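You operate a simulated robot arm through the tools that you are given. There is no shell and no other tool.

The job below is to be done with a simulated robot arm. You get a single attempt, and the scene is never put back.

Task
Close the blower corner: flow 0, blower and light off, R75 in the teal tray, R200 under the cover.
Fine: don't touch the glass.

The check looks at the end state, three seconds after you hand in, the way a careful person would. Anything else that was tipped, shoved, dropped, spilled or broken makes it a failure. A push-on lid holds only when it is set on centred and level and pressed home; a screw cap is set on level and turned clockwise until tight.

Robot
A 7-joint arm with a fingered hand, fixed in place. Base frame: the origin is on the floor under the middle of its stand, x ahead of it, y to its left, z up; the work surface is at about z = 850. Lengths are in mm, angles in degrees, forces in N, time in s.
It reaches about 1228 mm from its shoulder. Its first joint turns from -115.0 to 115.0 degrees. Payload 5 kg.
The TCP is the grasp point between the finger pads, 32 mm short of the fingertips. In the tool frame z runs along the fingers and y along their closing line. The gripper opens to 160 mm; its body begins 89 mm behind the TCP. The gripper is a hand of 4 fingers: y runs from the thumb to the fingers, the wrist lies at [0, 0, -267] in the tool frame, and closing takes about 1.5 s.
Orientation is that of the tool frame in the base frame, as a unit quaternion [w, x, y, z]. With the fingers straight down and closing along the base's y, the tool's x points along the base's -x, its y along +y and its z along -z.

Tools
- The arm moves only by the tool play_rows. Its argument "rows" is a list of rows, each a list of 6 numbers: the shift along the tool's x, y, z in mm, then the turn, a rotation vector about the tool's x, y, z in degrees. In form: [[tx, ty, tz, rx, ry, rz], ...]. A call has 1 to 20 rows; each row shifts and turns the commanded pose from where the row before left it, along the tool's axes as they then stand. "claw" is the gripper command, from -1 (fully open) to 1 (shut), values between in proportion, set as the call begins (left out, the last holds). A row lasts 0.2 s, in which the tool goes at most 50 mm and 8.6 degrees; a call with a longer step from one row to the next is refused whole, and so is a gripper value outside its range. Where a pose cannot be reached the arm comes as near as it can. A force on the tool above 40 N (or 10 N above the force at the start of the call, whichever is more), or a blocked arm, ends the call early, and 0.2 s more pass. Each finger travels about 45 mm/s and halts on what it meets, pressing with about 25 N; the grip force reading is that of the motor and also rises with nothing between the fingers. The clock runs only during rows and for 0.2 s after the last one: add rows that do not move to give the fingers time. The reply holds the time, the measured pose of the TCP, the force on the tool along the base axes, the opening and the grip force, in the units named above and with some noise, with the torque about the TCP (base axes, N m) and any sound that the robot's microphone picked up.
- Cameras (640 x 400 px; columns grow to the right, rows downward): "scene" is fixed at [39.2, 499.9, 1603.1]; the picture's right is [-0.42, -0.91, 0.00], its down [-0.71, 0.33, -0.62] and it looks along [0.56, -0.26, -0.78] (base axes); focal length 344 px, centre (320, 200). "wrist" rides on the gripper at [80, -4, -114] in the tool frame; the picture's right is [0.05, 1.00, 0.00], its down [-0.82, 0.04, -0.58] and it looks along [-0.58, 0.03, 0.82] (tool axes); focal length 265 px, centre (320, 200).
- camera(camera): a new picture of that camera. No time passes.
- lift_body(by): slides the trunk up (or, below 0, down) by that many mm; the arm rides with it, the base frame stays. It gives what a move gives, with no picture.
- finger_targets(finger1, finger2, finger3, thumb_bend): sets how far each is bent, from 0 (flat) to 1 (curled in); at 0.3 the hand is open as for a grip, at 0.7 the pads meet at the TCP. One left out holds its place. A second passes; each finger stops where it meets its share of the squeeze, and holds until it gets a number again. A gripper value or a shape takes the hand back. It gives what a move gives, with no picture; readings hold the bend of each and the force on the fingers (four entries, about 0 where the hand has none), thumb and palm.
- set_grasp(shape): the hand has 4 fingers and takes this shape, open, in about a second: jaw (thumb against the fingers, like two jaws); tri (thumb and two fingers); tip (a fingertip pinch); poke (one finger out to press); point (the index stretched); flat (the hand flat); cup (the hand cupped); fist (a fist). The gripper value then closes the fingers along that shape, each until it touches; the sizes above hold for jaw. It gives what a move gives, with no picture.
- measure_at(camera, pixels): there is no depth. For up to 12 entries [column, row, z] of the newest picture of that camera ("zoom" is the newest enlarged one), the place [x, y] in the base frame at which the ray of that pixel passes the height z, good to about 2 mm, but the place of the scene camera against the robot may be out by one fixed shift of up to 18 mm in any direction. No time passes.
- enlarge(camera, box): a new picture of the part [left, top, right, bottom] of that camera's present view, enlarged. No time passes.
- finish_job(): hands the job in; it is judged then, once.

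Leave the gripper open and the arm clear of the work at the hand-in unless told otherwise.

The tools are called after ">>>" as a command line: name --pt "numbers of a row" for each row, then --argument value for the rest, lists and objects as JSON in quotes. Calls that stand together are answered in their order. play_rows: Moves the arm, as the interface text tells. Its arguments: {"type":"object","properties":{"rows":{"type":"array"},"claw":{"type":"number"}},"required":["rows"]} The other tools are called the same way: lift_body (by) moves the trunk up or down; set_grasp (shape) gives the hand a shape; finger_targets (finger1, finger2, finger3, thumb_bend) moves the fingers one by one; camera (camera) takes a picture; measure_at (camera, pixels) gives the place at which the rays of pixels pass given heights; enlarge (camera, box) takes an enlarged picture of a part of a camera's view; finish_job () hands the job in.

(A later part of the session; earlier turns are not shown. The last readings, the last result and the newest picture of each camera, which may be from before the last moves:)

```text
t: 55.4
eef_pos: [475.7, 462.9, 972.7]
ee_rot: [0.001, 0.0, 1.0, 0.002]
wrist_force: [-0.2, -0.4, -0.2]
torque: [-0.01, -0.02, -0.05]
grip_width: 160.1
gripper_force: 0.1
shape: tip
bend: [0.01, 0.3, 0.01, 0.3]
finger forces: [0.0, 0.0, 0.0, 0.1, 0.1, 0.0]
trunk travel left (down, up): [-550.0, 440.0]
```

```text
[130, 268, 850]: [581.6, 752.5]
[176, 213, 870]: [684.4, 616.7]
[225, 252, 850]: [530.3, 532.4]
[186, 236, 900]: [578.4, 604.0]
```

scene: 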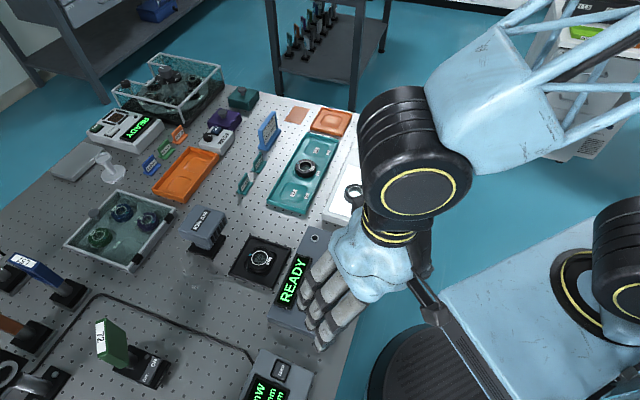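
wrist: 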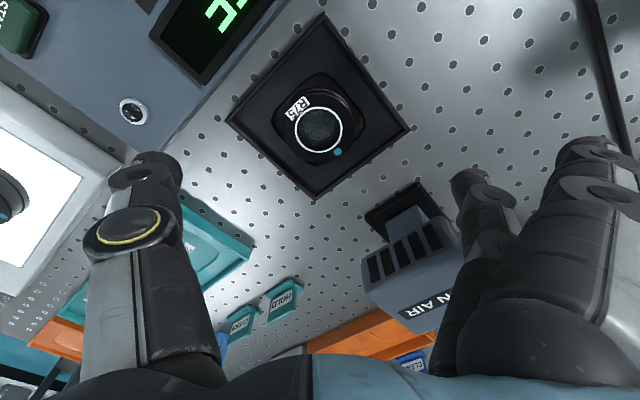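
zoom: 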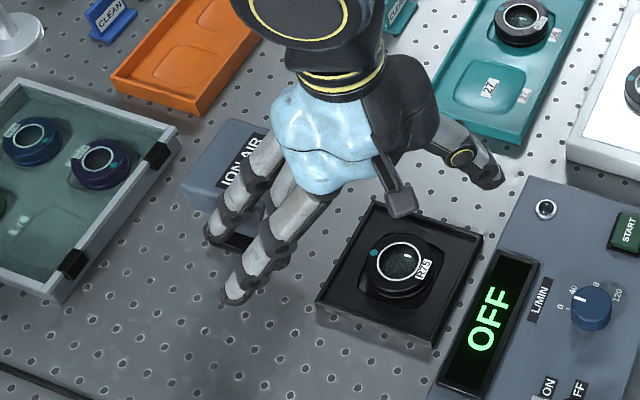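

The tip shape is set with the outer fingers flat, and ION AIR should be about 20 mm clear of finger 3. I'll preclose to about 74 mm at this height and check the centring.

>>> play_rows --pt "0 0 0 0 0 0" --pt "0 0 15 0 0 0" --pt "0 0 15 0 0 0" --pt "0 0 0 0 0 0" --pt "0 0 0 0 0 0" --claw 0.08

>>> camera --camera "wrist"

>>> enlarge --camera "wrist" --box '[220, 90, 420, 240]'

```text
t: 56.6
eef_pos: [476.6, 461.3, 942.1]
ee_rot: [0.0, 0.0, 1.0, 0.0]
wrist_force: [0.0, 1.0, 0.3]
torque: [-0.01, -0.03, 0.04]
grip_width: 74.5
gripper_force: 0.1
shape: tip
bend: [0.01, 0.73, 0.01, 0.7]
finger forces: [0.0, 0.0, 0.6, 0.1, 0.0, 0.1]
trunk travel left (down, up): [-550.0, 440.0]
```

```text
taken
```

wrist: 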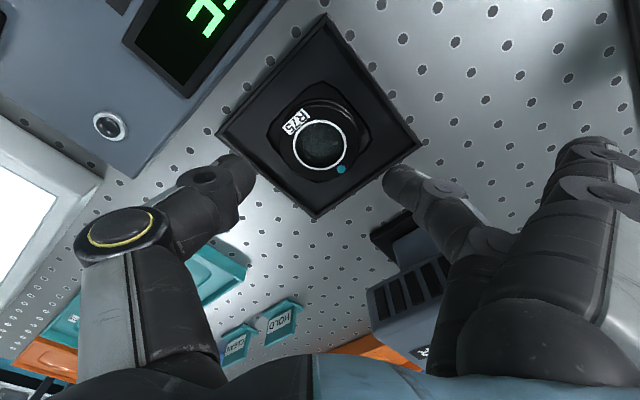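

```text
2.67 times, centred on (320, 165) of wrist
```

zoom: 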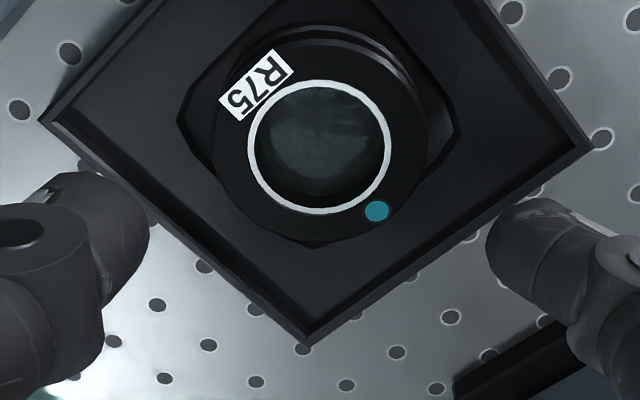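

Finger 3 shows 0.6 N, a possible light touch on ION AIR. I'll look from the scene camera before going any lower.

>>> enlarge --camera "scene" --box '[160, 180, 300, 290]'

>>> play_rows --pt "0 0 0 0 0 0"

```text
3.64 times, centred on (230, 235) of scene
```

zoom: 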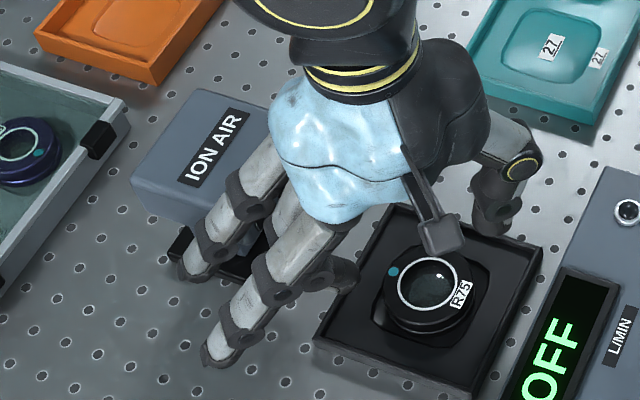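

```text
t: 57.0
eef_pos: [476.0, 459.4, 941.0]
ee_rot: [0.001, 0.0, 1.0, 0.001]
wrist_force: [-0.6, 0.1, -0.6]
torque: [-0.03, -0.02, 0.1]
grip_width: 74.4
gripper_force: 0.1
shape: tip
bend: [0.01, 0.73, 0.01, 0.7]
finger forces: [0.0, 0.0, 0.7, 0.0, 0.1, 0.0]
trunk travel left (down, up): [-550.0, 440.0]
```

Finger 3 is just brushing ION AIR's head. I'll lift straight up, turn the hand +13° away from ION AIR, and check that the touch is gone.

>>> play_rows --pt "0 0 -15 0 0 0" --pt "0 0 -25 0 0 0" --pt "0 0 0 0 0 -6.5" --pt "0 0 0 0 0 -6.5" --pt "0 0 0 0 0 0"

>>> enlarge --camera "scene" --box '[160, 180, 300, 290]'

>>> enlarge --camera "wrist" --box '[220, 60, 460, 240]'

```text
t: 58.2
eef_pos: [475.0, 462.3, 982.5]
ee_rot: [0.0, -0.114, 0.993, 0.001]
wrist_force: [1.0, 0.1, -0.7]
torque: [0.03, 0.01, -0.01]
grip_width: 74.5
gripper_force: 0.1
shape: tip
bend: [0.01, 0.73, 0.01, 0.7]
finger forces: [0.0, 0.1, 0.1, 0.0, 0.0, 0.0]
trunk travel left (down, up): [-550.0, 440.0]
```

```text
3.64 times, centred on (230, 235) of scene
```

zoom: 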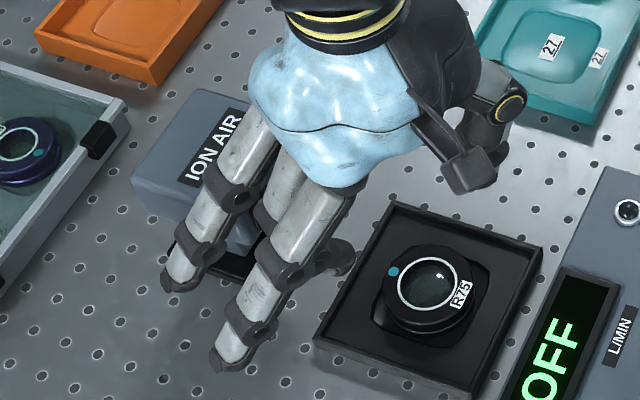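

```text
2.22 times, centred on (340, 150) of wrist
```

zoom: 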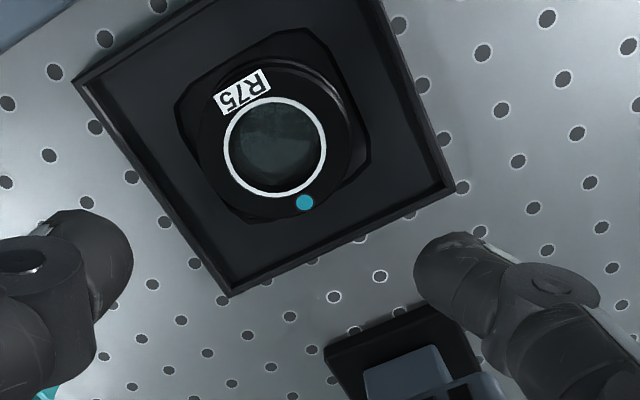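

The touch is gone and ION AIR looks unmoved. I'll turn another 5° for extra clearance, narrow to 68 mm, and descend stepwise while watching forces.

>>> play_rows --pt "0 0 0 0 0 -5" --pt "0 0 20 0 0 0" --pt "0 0 20 0 0 0" --pt "0 0 0 0 0 0" --claw 0.15

>>> camera --camera "wrist"

>>> enlarge --camera "scene" --box '[160, 180, 300, 290]'

>>> enlarge --camera "wrist" --box '[220, 90, 420, 240]'

```text
t: 59.2
eef_pos: [477.1, 462.8, 941.9]
ee_rot: [0.001, -0.157, 0.988, 0.001]
wrist_force: [0.3, -0.1, 0.0]
torque: [0.01, 0.02, 0.01]
grip_width: 68.8
gripper_force: 0.0
shape: tip
bend: [0.01, 0.73, 0.01, 0.7]
finger forces: [0.0, 0.1, 0.0, 0.1, 0.0, 0.1]
trunk travel left (down, up): [-550.0, 440.0]
```

```text
taken
```

wrist: 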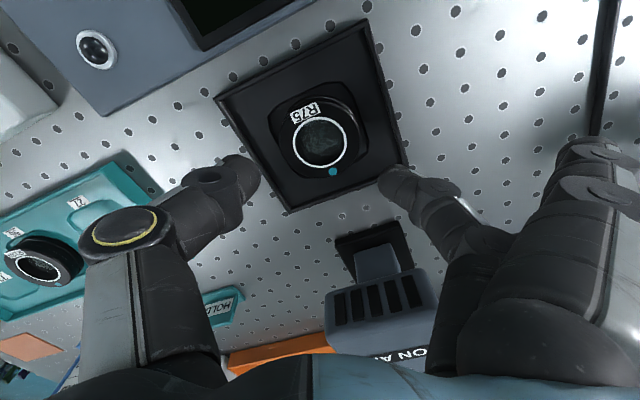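

```text
3.64 times, centred on (230, 235) of scene
```

zoom: 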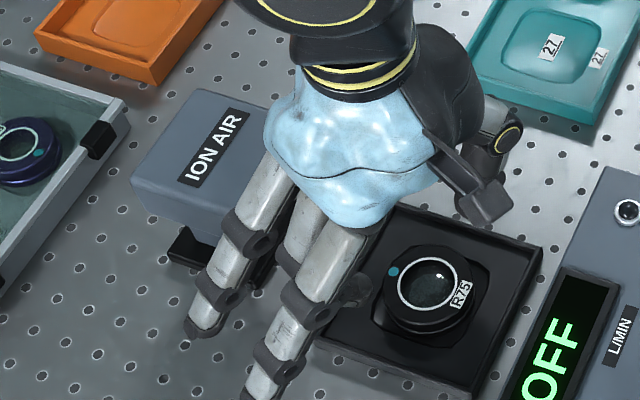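

```text
2.67 times, centred on (320, 165) of wrist
```

zoom: 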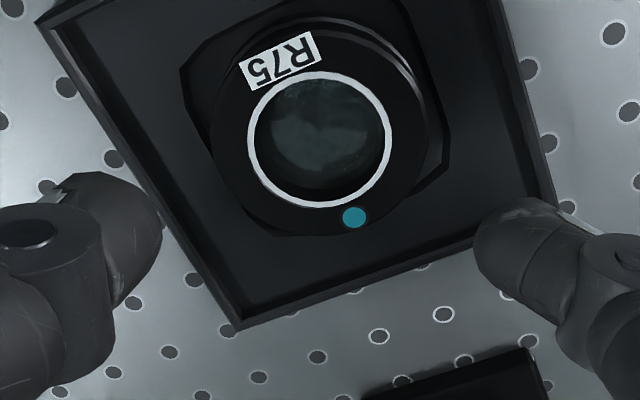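

No contact now, and ION AIR is clear. I'll confirm the lens centre in this view.

>>> measure_at --camera "zoom" --pixels '[[320, 140, 872], [248, 138, 872], [392, 138, 872], [320, 210, 872], [320, 73, 872], [214, 138, 872], [427, 138, 872]]'

```text
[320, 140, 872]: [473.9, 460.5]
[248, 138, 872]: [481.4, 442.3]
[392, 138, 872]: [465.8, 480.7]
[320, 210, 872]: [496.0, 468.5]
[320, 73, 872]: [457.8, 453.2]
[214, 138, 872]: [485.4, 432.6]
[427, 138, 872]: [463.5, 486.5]
```

The centre is about (475,461), within 1.5 mm of the TCP. I'll descend to about 898, then creep lower.

>>> play_rows --pt "1.2 -0.6 12 0 0 0" --pt "0 0 12 0 0 0" --pt "0 0 12 0 0 0" --pt "0 0 8 0 0 0" --pt "0 0 0 0 0 0"

>>> play_rows --pt "0 0 3 0 0 0" --pt "0 0 2 0 0 0" --pt "0 0 0 0 0 0"

>>> enlarge --camera "wrist" --box '[220, 90, 420, 240]'

>>> enlarge --camera "scene" --box '[220, 225, 310, 300]'

```text
t: 60.4
eef_pos: [474.8, 461.3, 898.8]
ee_rot: [0.0, -0.156, 0.988, -0.001]
wrist_force: [0.2, -0.2, 0.3]
torque: [0.0, -0.01, 0.0]
grip_width: 68.7
gripper_force: 0.0
shape: tip
bend: [0.01, 0.73, 0.01, 0.7]
finger forces: [0.1, 0.0, 0.0, 0.1, 0.0, 0.1]
trunk travel left (down, up): [-550.0, 440.0]
```

```text
t: 61.2
eef_pos: [475.0, 462.0, 893.1]
ee_rot: [0.001, -0.156, 0.988, 0.0]
wrist_force: [0.3, 0.2, 0.0]
torque: [0.01, 0.01, 0.0]
grip_width: 69.0
gripper_force: 0.1
shape: tip
bend: [0.01, 0.73, 0.01, 0.7]
finger forces: [0.1, 0.0, 0.1, 0.1, 0.1, 0.0]
trunk travel left (down, up): [-550.0, 440.0]
```

```text
2.67 times, centred on (320, 165) of wrist
```

zoom: 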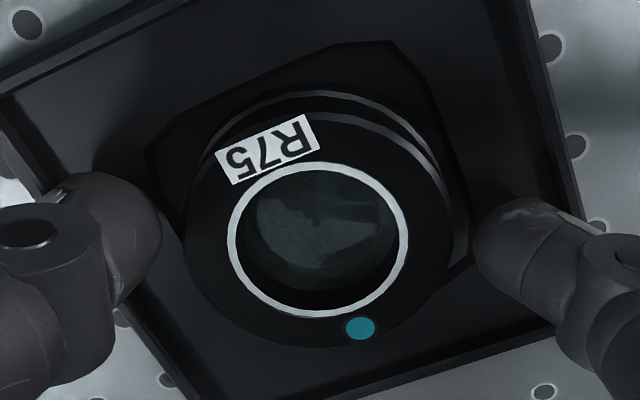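

```text
5.33 times, centred on (265, 262) of scene
```

zoom: 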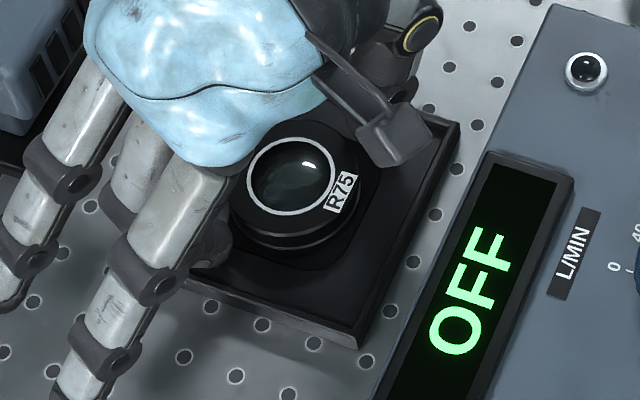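

Still no contact at 893. I'll go 3 mm lower and then close gently.

>>> play_rows --pt "0 0 1.5 0 0 0" --pt "0 0 1.5 0 0 0" --pt "0 0 0 0 0 0"

>>> play_rows --pt "0 0 0 0 0 0" --pt "0 0 0 0 0 0" --pt "0 0 0 0 0 0" --claw 0.36

>>> enlarge --camera "wrist" --box '[220, 90, 420, 240]'

```text
t: 62.0
eef_pos: [474.2, 461.4, 890.5]
ee_rot: [0.001, -0.156, 0.988, 0.001]
wrist_force: [-0.1, 1.0, 13.9]
torque: [0.04, 0.04, 0.03]
grip_width: 69.0
gripper_force: 0.0
shape: tip
bend: [0.01, 0.74, 0.01, 0.7]
finger forces: [0.1, 8.1, 0.0, 0.1, 5.4, 0.0]
trunk travel left (down, up): [-550.0, 440.0]
```

```text
t: 62.8
eef_pos: [473.2, 461.0, 889.3]
ee_rot: [0.001, -0.157, 0.988, -0.001]
wrist_force: [2.0, -5.1, 16.9]
torque: [-0.98, -0.28, 0.06]
grip_width: 55.3
gripper_force: 24.6
shape: tip
bend: [0.27, 0.74, 0.27, 0.7]
finger forces: [0.1, 20.4, 0.0, 0.0, 38.2, 0.0]
trunk travel left (down, up): [-550.0, 440.0]
```

```text
2.67 times, centred on (320, 165) of wrist
```

zoom: 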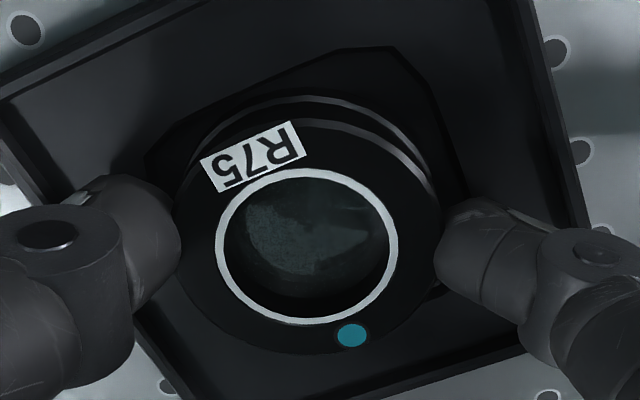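

Both pads met the nest floor lightly and now hold the ring at 55 mm. I'll lift slowly and check that the lens comes along level.

>>> play_rows --pt "0 0 -3 0 0 0" --pt "0 0 -5 0 0 0" --pt "0 0 -7 0 0 0" --pt "0 0 0 0 0 0"

>>> enlarge --camera "wrist" --box '[220, 90, 420, 240]'

>>> enlarge --camera "scene" --box '[220, 225, 310, 300]'

```text
t: 63.8
eef_pos: [473.6, 461.3, 905.5]
ee_rot: [0.0, -0.156, 0.988, 0.001]
wrist_force: [-0.4, 0.1, -0.9]
torque: [0.04, 0.0, -0.05]
grip_width: 54.1
gripper_force: 25.4
shape: tip
bend: [0.28, 0.74, 0.28, 0.7]
finger forces: [0.0, 23.9, 0.1, 0.0, 23.7, 0.0]
trunk travel left (down, up): [-550.0, 440.0]
```

```text
2.67 times, centred on (320, 165) of wrist
```

zoom: 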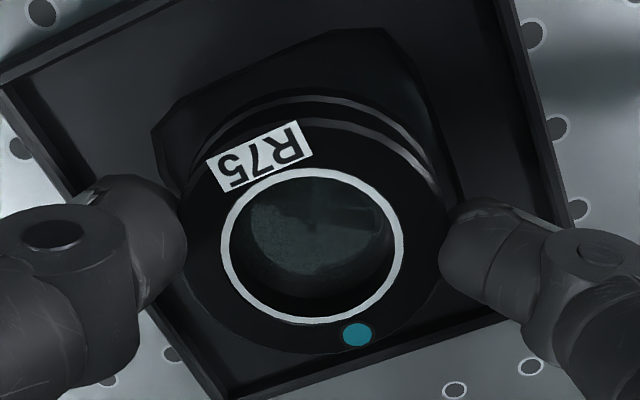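

```text
5.33 times, centred on (265, 262) of scene
```

zoom: 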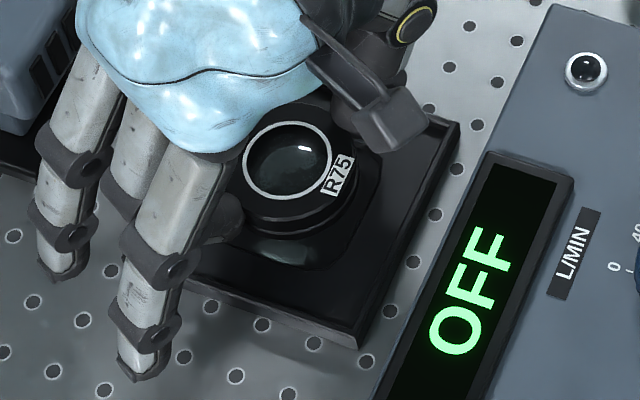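

The lens is held level at 24 N per side. I'll lift to about 1015, rotate the hand to 46° to align with the tray, then look at cell 27.

>>> play_rows --pt "0 0 -20 0 0 0" --pt "0 0 -30 0 0 0" --pt "0 0 -30 0 0 0" --pt "0 0 -30 0 0 0" --pt "0 0 0 0 0 -7" --pt "0 0 0 0 0 -7" --pt "0 0 0 0 0 -7" --pt "0 0 0 0 0 -7" --pt "0 0 0 0 0 0"

>>> camera --camera "wrist"

>>> camera --camera "scene"

```text
t: 65.8
eef_pos: [475.1, 461.0, 1013.5]
ee_rot: [0.001, -0.392, 0.92, 0.0]
wrist_force: [1.3, 0.2, -1.5]
torque: [-0.01, -0.01, 0.02]
grip_width: 54.1
gripper_force: 25.5
shape: tip
bend: [0.28, 0.74, 0.28, 0.7]
finger forces: [0.0, 23.9, 0.0, 0.0, 23.9, 0.0]
trunk travel left (down, up): [-550.0, 440.0]
```

```text
taken
```

wrist: 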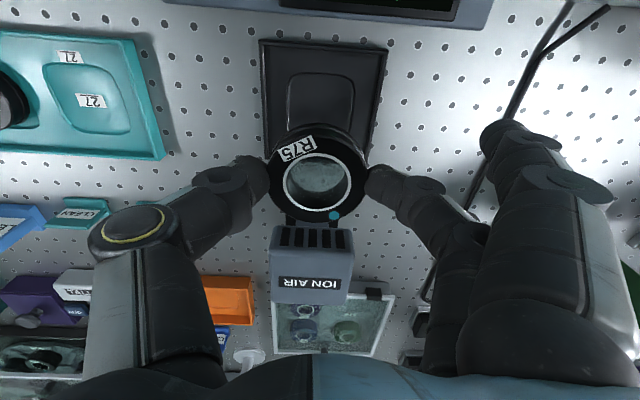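

```text
taken
```

scene: 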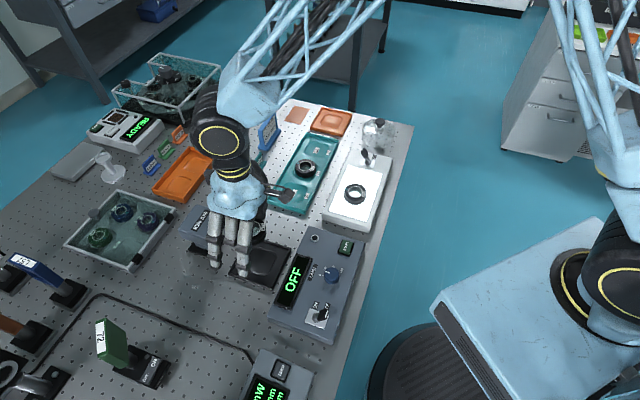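

R75 is up, and the tray is at the left of the wrist view. I'll move so that cell 27 appears above the held lens in the picture and measure it precisely.

>>> play_rows --pt "-12 -45 0 0 0 0" --pt "-12 -45 0 0 0 0" --pt "-12 -45 0 0 0 0" --pt "-12 -45 0 0 0 0" --pt "-12 -45 0 0 0 0" --pt "0 0 0 0 0 0"

>>> camera --camera "wrist"

>>> enlarge --camera "wrist" --box '[220, 0, 420, 125]'

```text
t: 67.2
eef_pos: [676.5, 348.6, 1016.9]
ee_rot: [0.001, -0.391, 0.92, 0.001]
wrist_force: [0.8, 0.9, -0.7]
torque: [0.01, 0.02, 0.0]
grip_width: 53.9
gripper_force: 25.1
shape: tip
bend: [0.28, 0.74, 0.28, 0.7]
finger forces: [0.1, 23.7, 0.0, 0.1, 23.6, 0.1]
trunk travel left (down, up): [-550.0, 440.0]
```

```text
taken
```

wrist: 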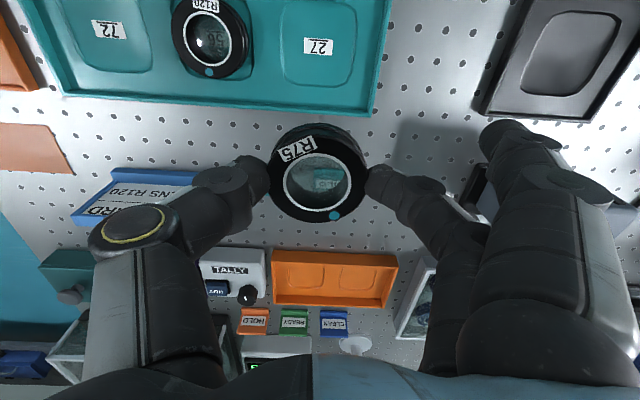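

```text
3.20 times, centred on (320, 62) of wrist
```

zoom: 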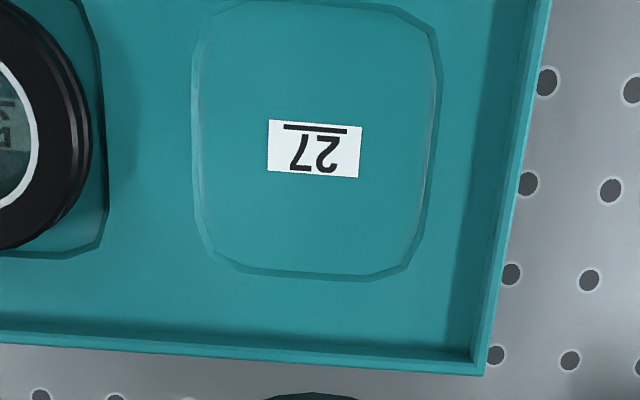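

Cell 27's recess spans columns 193–440 and rows about 3–278 in this zoom. I'll measure its edges, the label, and the tray wall.

>>> measure_at --camera "zoom" --pixels '[[193, 130, 858], [440, 130, 858], [316, 279, 858], [316, 3, 858], [315, 149, 855], [480, 374, 865], [500, 150, 858], [105, 160, 858], [316, 345, 858]]'

>>> measure_at --camera "wrist" --pixels '[[210, 42, 872], [115, 32, 857], [63, 95, 867], [375, 117, 867], [150, 35, 858], [80, 35, 858]]'

```text
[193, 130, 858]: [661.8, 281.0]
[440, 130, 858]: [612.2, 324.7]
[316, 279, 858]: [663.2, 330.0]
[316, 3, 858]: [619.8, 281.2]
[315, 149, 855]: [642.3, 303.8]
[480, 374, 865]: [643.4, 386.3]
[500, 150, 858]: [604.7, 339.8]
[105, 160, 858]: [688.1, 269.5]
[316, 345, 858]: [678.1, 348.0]
```

```text
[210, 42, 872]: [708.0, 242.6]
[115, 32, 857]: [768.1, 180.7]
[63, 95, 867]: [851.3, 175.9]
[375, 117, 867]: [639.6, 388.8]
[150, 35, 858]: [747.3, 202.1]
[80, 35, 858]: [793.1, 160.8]
```

Cell 27's centre is about (640,305), with a 65 mm recess for the 56 mm ring. To clear the tray walls I'll turn the hand back to 0°, so the pinch runs diagonal to the tray, and move above the cell.

>>> play_rows --pt "0 0 0 0 0 7.7" --pt "0 0 0 0 0 7.7" --pt "0 0 0 0 0 7.7" --pt "0 0 0 0 0 7.7" --pt "0 0 0 0 0 7.7" --pt "0 0 0 0 0 7.6" --pt "18 -21 0 0 0 0" --pt "18.5 -21 0 0 0 0" --pt "0 0 20 0 0 0" --pt "0 0 20 0 0 0" --pt "0 0 0 0 0 0"

>>> camera --camera "wrist"

>>> enlarge --camera "scene" --box '[220, 110, 400, 240]'

```text
t: 69.6
eef_pos: [643.7, 306.9, 973.7]
ee_rot: [0.001, 0.001, 1.0, 0.001]
wrist_force: [-0.1, -0.5, 0.1]
torque: [0.0, 0.0, 0.0]
grip_width: 53.8
gripper_force: 25.3
shape: tip
bend: [0.28, 0.74, 0.28, 0.7]
finger forces: [0.0, 23.9, 0.0, 0.1, 23.8, 0.0]
trunk travel left (down, up): [-550.0, 440.0]
```

```text
taken
```

wrist: 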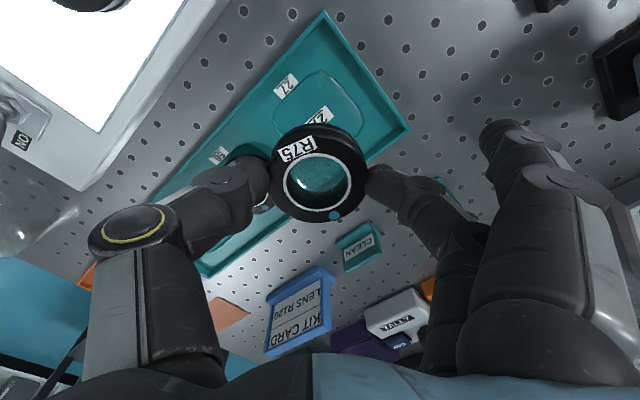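

```text
3.08 times, centred on (310, 175) of scene
```

zoom: 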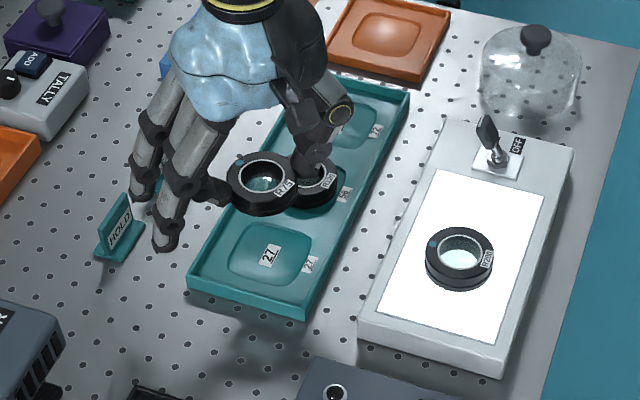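

I need the HOLD tag's position relative to fingers 1 and 3 before lowering, so I'll measure it in the scene view.

>>> measure_at --camera "zoom" --pixels '[[95, 253, 850], [115, 262, 852], [145, 228, 852], [120, 200, 885], [132, 190, 885], [205, 290, 850], [190, 272, 867], [300, 317, 850], [303, 310, 867]]'

>>> enlarge --camera "wrist" --box '[380, 140, 500, 230]'

```text
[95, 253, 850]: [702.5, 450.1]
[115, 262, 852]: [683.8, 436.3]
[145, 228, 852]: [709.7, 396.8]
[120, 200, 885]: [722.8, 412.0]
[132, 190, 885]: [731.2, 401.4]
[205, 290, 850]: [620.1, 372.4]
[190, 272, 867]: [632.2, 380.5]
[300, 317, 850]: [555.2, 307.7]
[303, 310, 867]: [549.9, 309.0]
```

```text
4.44 times, centred on (440, 185) of wrist
```

zoom: 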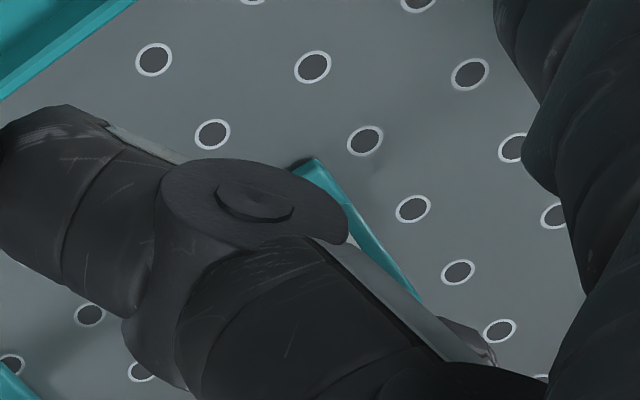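

HOLD is at least 40 mm from finger 3, so it's safe. I'll nudge 1.5 mm, descend to about 905, and look.

>>> play_rows --pt "1.5 0 15 0 0 0" --pt "0 0 15 0 0 0" --pt "0 0 15 0 0 0" --pt "0 0 15 0 0 0" --pt "0 0 8 0 0 0" --pt "0 0 0 0 0 0"

>>> camera --camera "wrist"

>>> enlarge --camera "wrist" --box '[220, 90, 420, 240]'

>>> enlarge --camera "scene" --box '[250, 140, 350, 215]'

```text
t: 71.0
eef_pos: [640.0, 306.6, 906.1]
ee_rot: [0.001, 0.001, 1.0, 0.001]
wrist_force: [-1.2, -0.8, -1.0]
torque: [0.01, -0.01, 0.02]
grip_width: 54.1
gripper_force: 24.7
shape: tip
bend: [0.28, 0.74, 0.28, 0.7]
finger forces: [0.0, 23.9, 0.0, 0.1, 23.8, 0.0]
trunk travel left (down, up): [-550.0, 440.0]
```

```text
taken
```

wrist: 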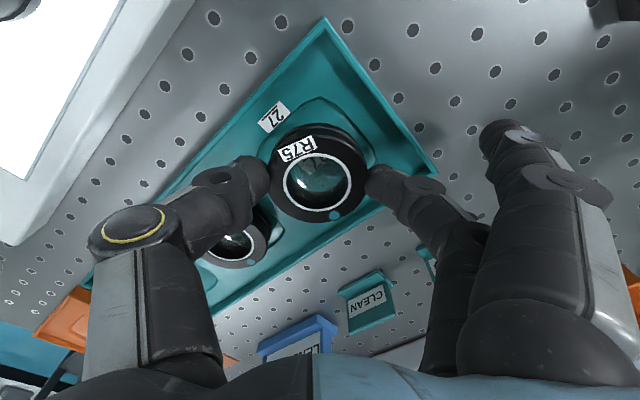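

```text
2.67 times, centred on (320, 165) of wrist
```

zoom: 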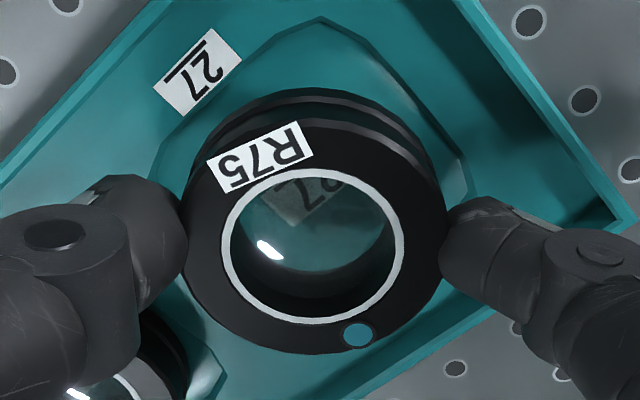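

```text
5.33 times, centred on (300, 178) of scene
```

zoom: 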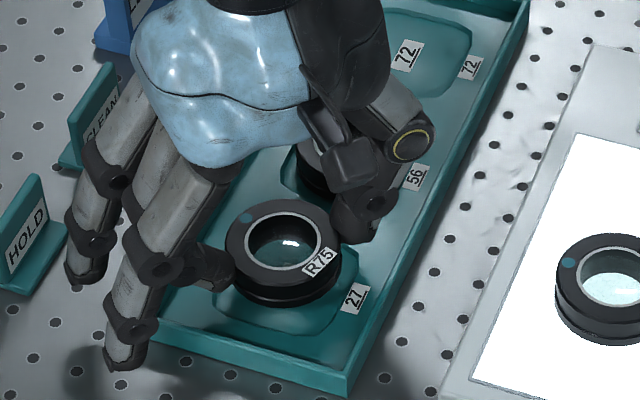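

R75 is just above cell 27, about 2 mm too far in +x. I'll shift 1.5 mm and creep down.

>>> play_rows --pt "1.5 0 3 0 0 0" --pt "0 0 3 0 0 0" --pt "0 0 2 0 0 0" --pt "0 0 0 0 0 0"

>>> enlarge --camera "wrist" --box '[220, 90, 420, 240]'

>>> enlarge --camera "scene" --box '[250, 140, 350, 215]'

```text
t: 72.0
eef_pos: [639.5, 306.1, 898.3]
ee_rot: [0.0, 0.0, 1.0, 0.001]
wrist_force: [0.0, -0.3, -0.3]
torque: [-0.01, -0.01, 0.0]
grip_width: 53.6
gripper_force: 25.1
shape: tip
bend: [0.28, 0.74, 0.28, 0.7]
finger forces: [0.1, 23.9, 0.0, 0.0, 23.8, 0.1]
trunk travel left (down, up): [-550.0, 440.0]
```

```text
2.67 times, centred on (320, 165) of wrist
```

zoom: 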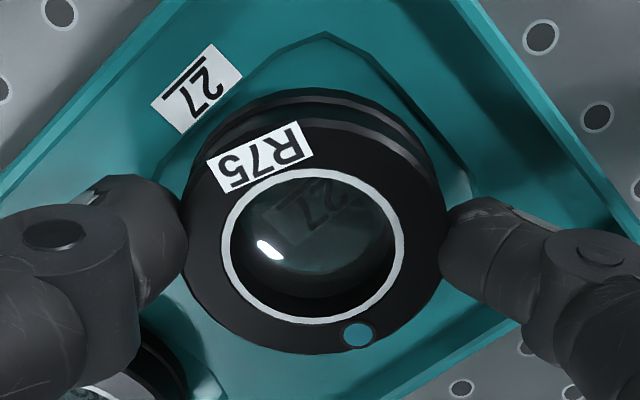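

```text
5.33 times, centred on (300, 178) of scene
```

zoom: 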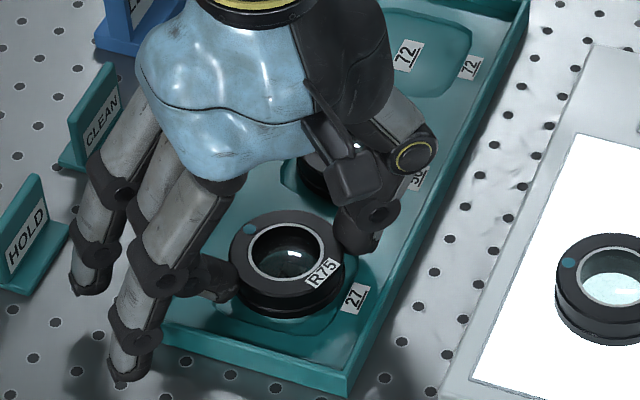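

Still free, and the lens sits well within the recess outline. I'll continue down in 2 mm steps.

>>> play_rows --pt "0 0 2 0 0 0" --pt "0 0 2 0 0 0" --pt "0 0 0 0 0 0"

>>> play_rows --pt "0 0 2 0 0 0" --pt "0 0 0 0 0 0"

>>> enlarge --camera "wrist" --box '[220, 90, 420, 240]'

```text
t: 72.8
eef_pos: [640.1, 306.2, 893.5]
ee_rot: [0.001, 0.0, 1.0, 0.001]
wrist_force: [0.9, -0.5, -0.7]
torque: [0.0, 0.01, -0.04]
grip_width: 54.0
gripper_force: 24.6
shape: tip
bend: [0.28, 0.74, 0.28, 0.7]
finger forces: [0.0, 23.8, 0.0, 0.0, 23.8, 0.0]
trunk travel left (down, up): [-550.0, 440.0]
```

```text
t: 73.4
eef_pos: [639.0, 304.7, 893.1]
ee_rot: [0.001, 0.001, 1.0, 0.001]
wrist_force: [0.2, 0.0, -0.3]
torque: [-0.02, 0.0, -0.01]
grip_width: 53.9
gripper_force: 25.4
shape: tip
bend: [0.28, 0.74, 0.28, 0.7]
finger forces: [0.0, 23.8, 0.1, 0.0, 23.8, 0.0]
trunk travel left (down, up): [-550.0, 440.0]
```

```text
2.67 times, centred on (320, 165) of wrist
```

zoom: 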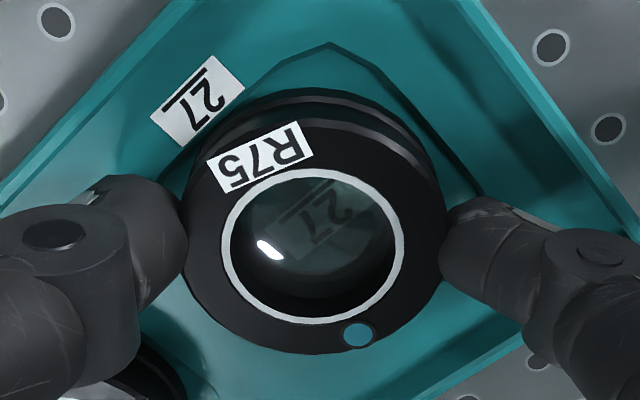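

No contact yet at about 892. I'll continue slowly.

>>> play_rows --pt "0 0 1.5 0 0 0" --pt "0 0 0 0 0 0"

>>> play_rows --pt "0 0 1.5 0 0 0" --pt "0 0 0 0 0 0"

```text
t: 74.0
eef_pos: [638.7, 305.7, 891.1]
ee_rot: [0.001, 0.0, 1.0, 0.001]
wrist_force: [-0.5, -0.3, 0.3]
torque: [-0.09, -0.01, -0.01]
grip_width: 53.9
gripper_force: 24.8
shape: tip
bend: [0.28, 0.74, 0.28, 0.7]
finger forces: [0.0, 23.8, 0.1, 0.0, 25.2, 0.0]
trunk travel left (down, up): [-550.0, 440.0]
```

```text
t: 74.6
eef_pos: [638.7, 305.3, 890.0]
ee_rot: [0.002, 0.001, 1.0, 0.001]
wrist_force: [0.4, 0.0, 15.7]
torque: [-0.72, -0.04, 0.03]
grip_width: 54.1
gripper_force: 24.5
shape: tip
bend: [0.28, 0.74, 0.28, 0.7]
finger forces: [0.0, 24.7, 0.0, 0.0, 40.7, 0.0]
trunk travel left (down, up): [-550.0, 440.0]
```

The thumb has touched the tray floor (16 N), so the lens is at its seat. I'll ease up 1 mm and open the pinch slowly.

>>> play_rows --pt "0 0 -1 0 0 0" --pt "0 0 0 0 0 0"

>>> play_rows --pt "0 0 0 0 0 0" --pt "0 0 0 0 0 0" --pt "0 0 0 0 0 0" --claw 0.17

>>> enlarge --camera "wrist" --box '[220, 90, 420, 240]'

>>> enlarge --camera "scene" --box '[250, 140, 350, 215]'

```text
t: 75.2
eef_pos: [638.3, 304.3, 891.2]
ee_rot: [0.001, 0.001, 1.0, 0.001]
wrist_force: [2.9, 0.2, 11.0]
torque: [-0.46, -0.13, 0.17]
grip_width: 53.9
gripper_force: 24.8
shape: tip
bend: [0.28, 0.74, 0.28, 0.7]
finger forces: [0.0, 24.6, 0.1, 0.1, 35.6, 0.1]
trunk travel left (down, up): [-550.0, 440.0]
```

```text
t: 76.0
eef_pos: [637.8, 305.2, 889.1]
ee_rot: [0.0, 0.001, 1.0, 0.001]
wrist_force: [-1.2, 0.9, 9.7]
torque: [-0.08, 0.12, -0.02]
grip_width: 62.4
gripper_force: 0.1
shape: tip
bend: [0.01, 0.74, 0.01, 0.71]
finger forces: [0.1, 4.1, 0.0, 0.0, 5.3, 0.0]
trunk travel left (down, up): [-550.0, 440.0]
```

```text
2.67 times, centred on (320, 165) of wrist
```

zoom: 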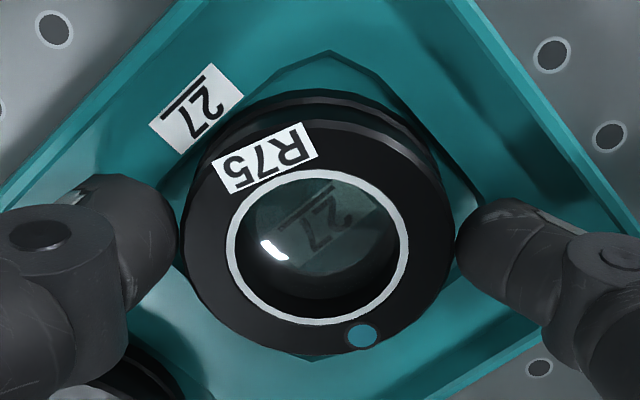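

```text
5.33 times, centred on (300, 178) of scene
```

zoom: 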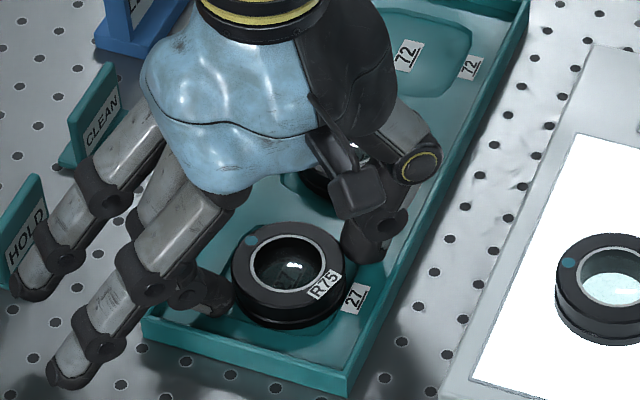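

Released, with small gaps on both sides. I'll ease up 2 mm, open slightly more, then lift straight up.

>>> play_rows --pt "0 0 -2 0 0 0" --pt "0 0 0 0 0 0" --pt "0 0 0 0 0 0" --claw 0.1

>>> play_rows --pt "0 0 -5 0 0 0" --pt "0 0 -10 0 0 0" --pt "0 0 -20 0 0 0" --pt "0 0 -30 0 0 0" --pt "0 0 -35 0 0 0" --pt "0 0 0 0 0 0"

>>> camera --camera "wrist"

>>> enlarge --camera "scene" --box '[230, 110, 350, 215]'

```text
t: 76.8
eef_pos: [639.4, 304.4, 891.6]
ee_rot: [0.0, 0.0, 1.0, 0.001]
wrist_force: [0.6, -0.1, 0.4]
torque: [-0.02, 0.02, -0.01]
grip_width: 71.4
gripper_force: 0.1
shape: tip
bend: [0.01, 0.73, 0.01, 0.7]
finger forces: [0.0, 0.0, 0.0, 0.0, 0.0, 0.1]
trunk travel left (down, up): [-550.0, 440.0]
```

```text
t: 78.2
eef_pos: [640.5, 306.8, 988.7]
ee_rot: [0.0, 0.0, 1.0, 0.0]
wrist_force: [-0.3, -0.1, 0.8]
torque: [-0.01, -0.01, 0.02]
grip_width: 71.1
gripper_force: 0.0
shape: tip
bend: [0.01, 0.73, 0.01, 0.7]
finger forces: [0.0, 0.0, 0.1, 0.0, 0.1, 0.0]
trunk travel left (down, up): [-550.0, 440.0]
```

```text
taken
```

wrist: 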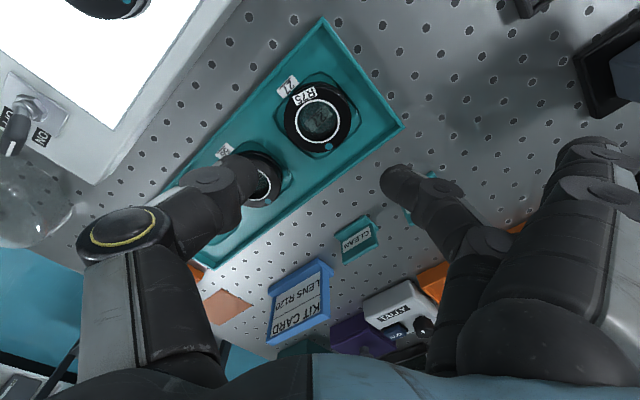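

```text
3.81 times, centred on (290, 162) of scene
```

zoom: 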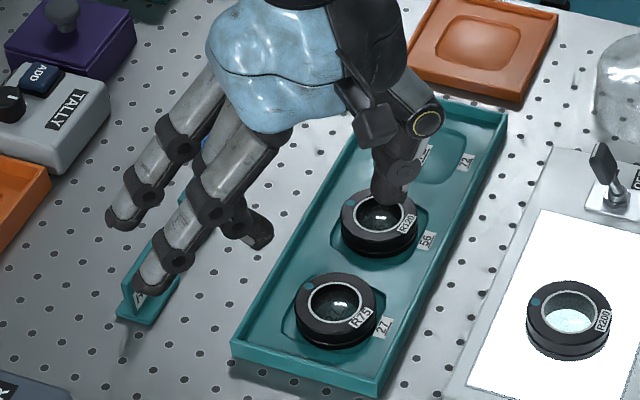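

R75 sits in cell 27 of the teal tray. Next I'll move to view the light box, its toggle and the glass dome from above.

>>> play_rows --pt "0 0 -35 0 0 0" --pt "0 0 -35 0 0 0" --pt "16 -41 0 0 0 0" --pt "16 -41 0 0 0 0" --pt "16 -41 0 0 0 0" --pt "16 -41 0 0 0 0" --pt "16 -42 0 0 0 0" --pt "0 0 0 0 0 0"

>>> set_grasp --shape "jaw"

>>> camera --camera "wrist"

>>> enlarge --camera "wrist" --box '[170, 60, 410, 260]'

```text
t: 80.0
eef_pos: [554.8, 100.9, 1060.7]
ee_rot: [0.001, 0.001, 1.0, 0.001]
wrist_force: [-0.4, -0.5, 0.8]
torque: [-0.03, -0.01, 0.03]
grip_width: 71.4
gripper_force: 0.1
shape: tip
bend: [0.01, 0.73, 0.01, 0.7]
finger forces: [0.0, 0.1, 0.0, 0.1, 0.1, 0.1]
trunk travel left (down, up): [-550.0, 440.0]
```

```text
t: 80.9
eef_pos: [555.9, 101.7, 1060.8]
ee_rot: [0.001, 0.002, 1.0, 0.002]
wrist_force: [-0.2, -0.3, -0.1]
torque: [-0.01, 0.01, 0.0]
grip_width: 159.9
gripper_force: 0.1
shape: jaw
bend: [0.3, 0.3, 0.3, 0.3]
finger forces: [0.1, 0.0, 0.0, 0.1, 0.1, 0.0]
trunk travel left (down, up): [-550.0, 440.0]
```

```text
taken
```

wrist: 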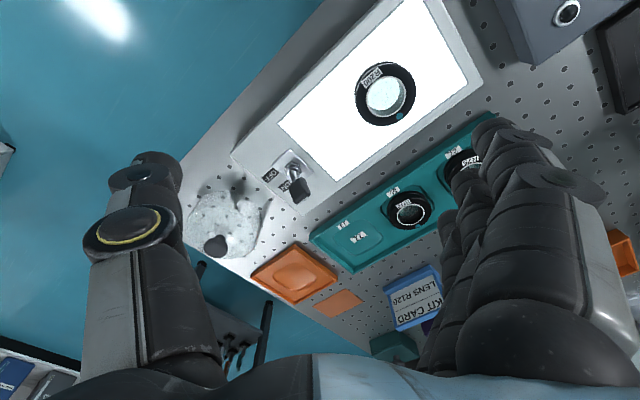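

```text
2.00 times, centred on (290, 160) of wrist
```

zoom: 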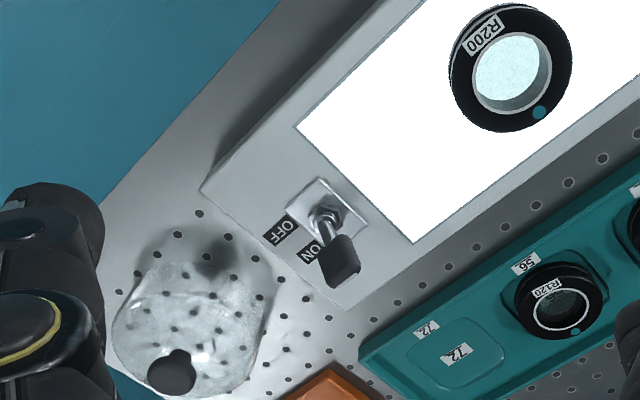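

On the light box the paddle leans to ON, toward the tray, as on the blower. I'll measure the toggle, panel corners, lens and dome.

>>> measure_at --camera "zoom" --pixels '[[325, 218, 890], [343, 275, 925], [310, 252, 880], [278, 232, 880], [297, 125, 880], [413, 242, 880], [202, 190, 880], [335, 305, 880], [515, 75, 895], [515, 75, 905], [172, 373, 950], [205, 300, 850]]'

>>> measure_at --camera "scene" --pixels '[[378, 152, 850], [368, 157, 885], [366, 151, 925], [322, 222, 850], [322, 216, 875], [356, 193, 895], [379, 122, 930], [379, 122, 940], [379, 122, 950]]'

```text
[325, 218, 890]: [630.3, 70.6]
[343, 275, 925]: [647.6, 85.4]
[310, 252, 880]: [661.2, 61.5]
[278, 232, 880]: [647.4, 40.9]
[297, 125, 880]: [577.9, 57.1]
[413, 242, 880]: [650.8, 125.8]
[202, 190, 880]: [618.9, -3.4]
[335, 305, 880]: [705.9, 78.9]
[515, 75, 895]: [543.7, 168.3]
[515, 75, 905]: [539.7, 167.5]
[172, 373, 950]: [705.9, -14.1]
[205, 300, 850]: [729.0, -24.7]
```

```text
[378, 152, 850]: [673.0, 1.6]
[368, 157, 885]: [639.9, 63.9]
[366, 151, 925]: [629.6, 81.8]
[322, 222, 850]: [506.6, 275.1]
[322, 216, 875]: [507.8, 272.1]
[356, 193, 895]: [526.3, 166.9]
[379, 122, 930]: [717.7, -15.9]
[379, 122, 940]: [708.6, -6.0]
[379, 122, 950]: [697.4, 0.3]
```

The two cameras disagree on the dome knob, so I'll look straight down at the dome from above with a tilted hand.

>>> play_rows --pt "-35 -27 -10 0 0 0" --pt "-35 -28 -10 0 0 0" --pt "-35 -28 -10 0 0 0" --pt "-35 -28 -10 0 0 0" --pt "0 0 0 0 7 0" --pt "0 0 0 0 7 0" --pt "0 0 0 0 7 0" --pt "0 0 0 0 7 0" --pt "0 0 0 0 7 0" --pt "0 0 0 0 0 0"

>>> camera --camera "wrist"

>>> enlarge --camera "wrist" --box '[230, 120, 410, 260]'

```text
t: 83.1
eef_pos: [699.1, -11.2, 1101.1]
ee_rot: [-0.3, 0.0, 0.954, 0.0]
wrist_force: [-0.6, -0.6, 0.3]
torque: [-0.02, -0.05, -0.03]
grip_width: 160.0
gripper_force: 0.1
shape: jaw
bend: [0.3, 0.3, 0.3, 0.3]
finger forces: [0.0, 0.0, 0.0, 0.1, 0.1, 0.0]
trunk travel left (down, up): [-550.0, 440.0]
```

```text
taken
```

wrist: 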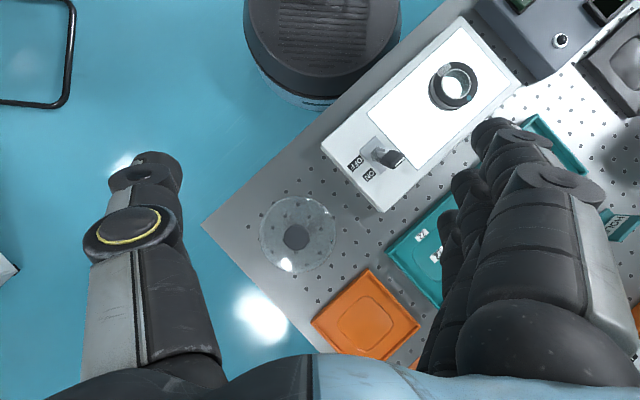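

```text
2.86 times, centred on (320, 190) of wrist
```

zoom: 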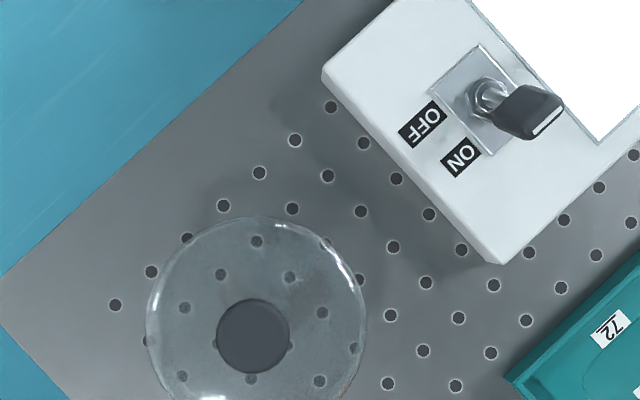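

Now the dome and toggle are clear. The knob is at (253,336) in the zoom and the dome rim spans columns 147–368. I'll measure both.

>>> measure_at --camera "zoom" --pixels '[[253, 336, 930], [253, 336, 945], [253, 336, 960], [257, 325, 850], [147, 310, 900], [368, 310, 900], [257, 216, 900], [490, 95, 885], [548, 120, 925], [463, 157, 880], [423, 123, 880], [597, 145, 880]]'

```text
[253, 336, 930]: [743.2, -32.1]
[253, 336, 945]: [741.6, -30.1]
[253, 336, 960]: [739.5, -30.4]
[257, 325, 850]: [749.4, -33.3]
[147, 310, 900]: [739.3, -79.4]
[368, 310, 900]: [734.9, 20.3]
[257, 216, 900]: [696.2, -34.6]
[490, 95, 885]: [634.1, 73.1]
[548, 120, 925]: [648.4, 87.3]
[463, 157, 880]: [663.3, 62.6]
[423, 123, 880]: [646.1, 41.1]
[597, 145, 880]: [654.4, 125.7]
```

The dome's knob is near (743,-31) at about z = 915, and the dome is about 100 mm across. I need its heights before gripping without touching glass, so I'll back away and tilt to look at it nearly side-on.

>>> play_rows --pt "0 0 0 0 -7 0" --pt "0 0 0 0 -7 0" --pt "0 0 0 0 -7 0" --pt "0 0 0 0 -7 0" --pt "0 0 0 0 -7 0" --pt "44 -4 8 0 0 0" --pt "44 -4 8 0 0 0" --pt "44 -4 8 0 0 0" --pt "44 -4 8 0 0 0" --pt "44 -4 8 0 0 0" --pt "0 0 0 0 0 0"

>>> play_rows --pt "0 0 0 0 -7 0" --pt "0 0 0 0 -7 0" --pt "0 0 0 0 -7 0" --pt "0 0 0 0 -7 0" --pt "0 0 0 0 -7 0" --pt "0 0 0 0 0 0"

>>> camera --camera "wrist"

```text
t: 85.5
eef_pos: [481.9, -33.8, 1060.5]
ee_rot: [0.001, 0.001, 1.0, 0.0]
wrist_force: [0.4, -0.1, -0.2]
torque: [0.0, 0.02, -0.01]
grip_width: 159.8
gripper_force: 0.0
shape: jaw
bend: [0.3, 0.3, 0.3, 0.3]
finger forces: [0.1, 0.0, 0.0, 0.0, 0.0, 0.0]
trunk travel left (down, up): [-550.0, 440.0]
```

```text
t: 86.9
eef_pos: [553.7, -34.4, 1088.5]
ee_rot: [0.3, -0.006, 0.954, 0.003]
wrist_force: [-0.6, -8.7, -0.3]
torque: [0.68, -0.03, 0.43]
grip_width: 160.0
gripper_force: 0.0
shape: jaw
bend: [0.3, 0.3, 0.3, 0.3]
finger forces: [0.1, 0.1, 0.0, 0.0, 0.1, 0.0]
out of reach, approached as far as the arm can: row 3, 4, 5
trunk travel left (down, up): [-550.0, 440.0]
```

```text
taken
```

wrist: 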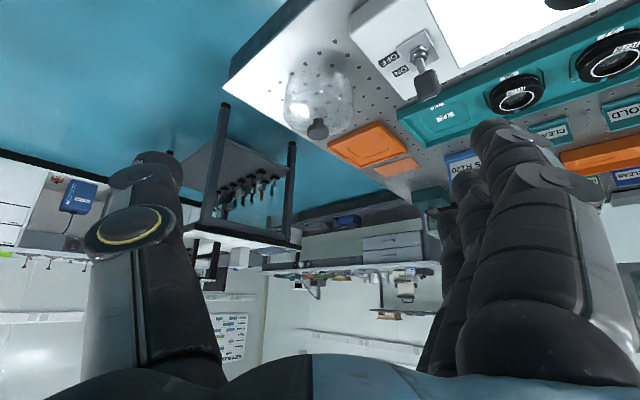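

That pose was out of reach, and there is a small side force of -8.7 N. I'll check with the scene camera for any touching.

>>> camera --camera "scene"

>>> enlarge --camera "wrist" --box '[240, 0, 440, 180]'

```text
taken
```

scene: 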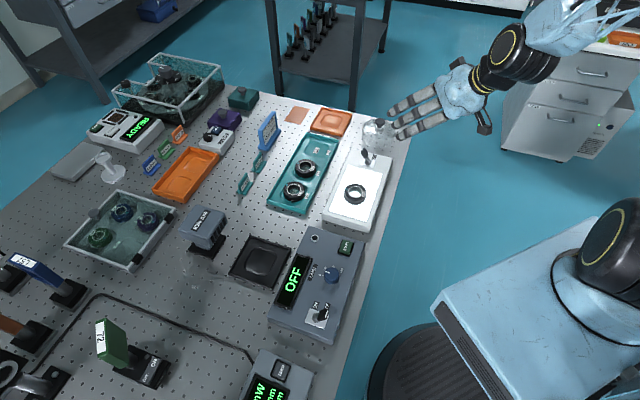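

```text
2.22 times, centred on (340, 90) of wrist
```

zoom: 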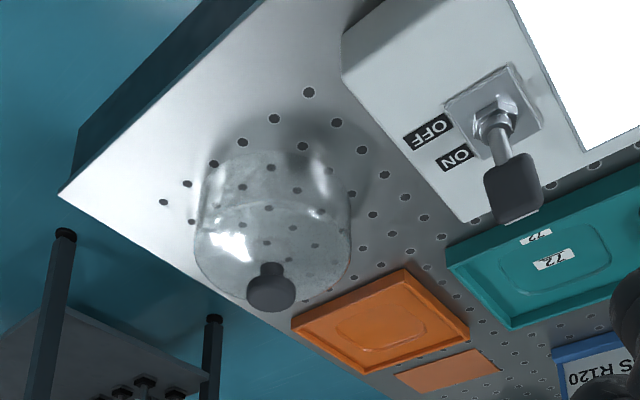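

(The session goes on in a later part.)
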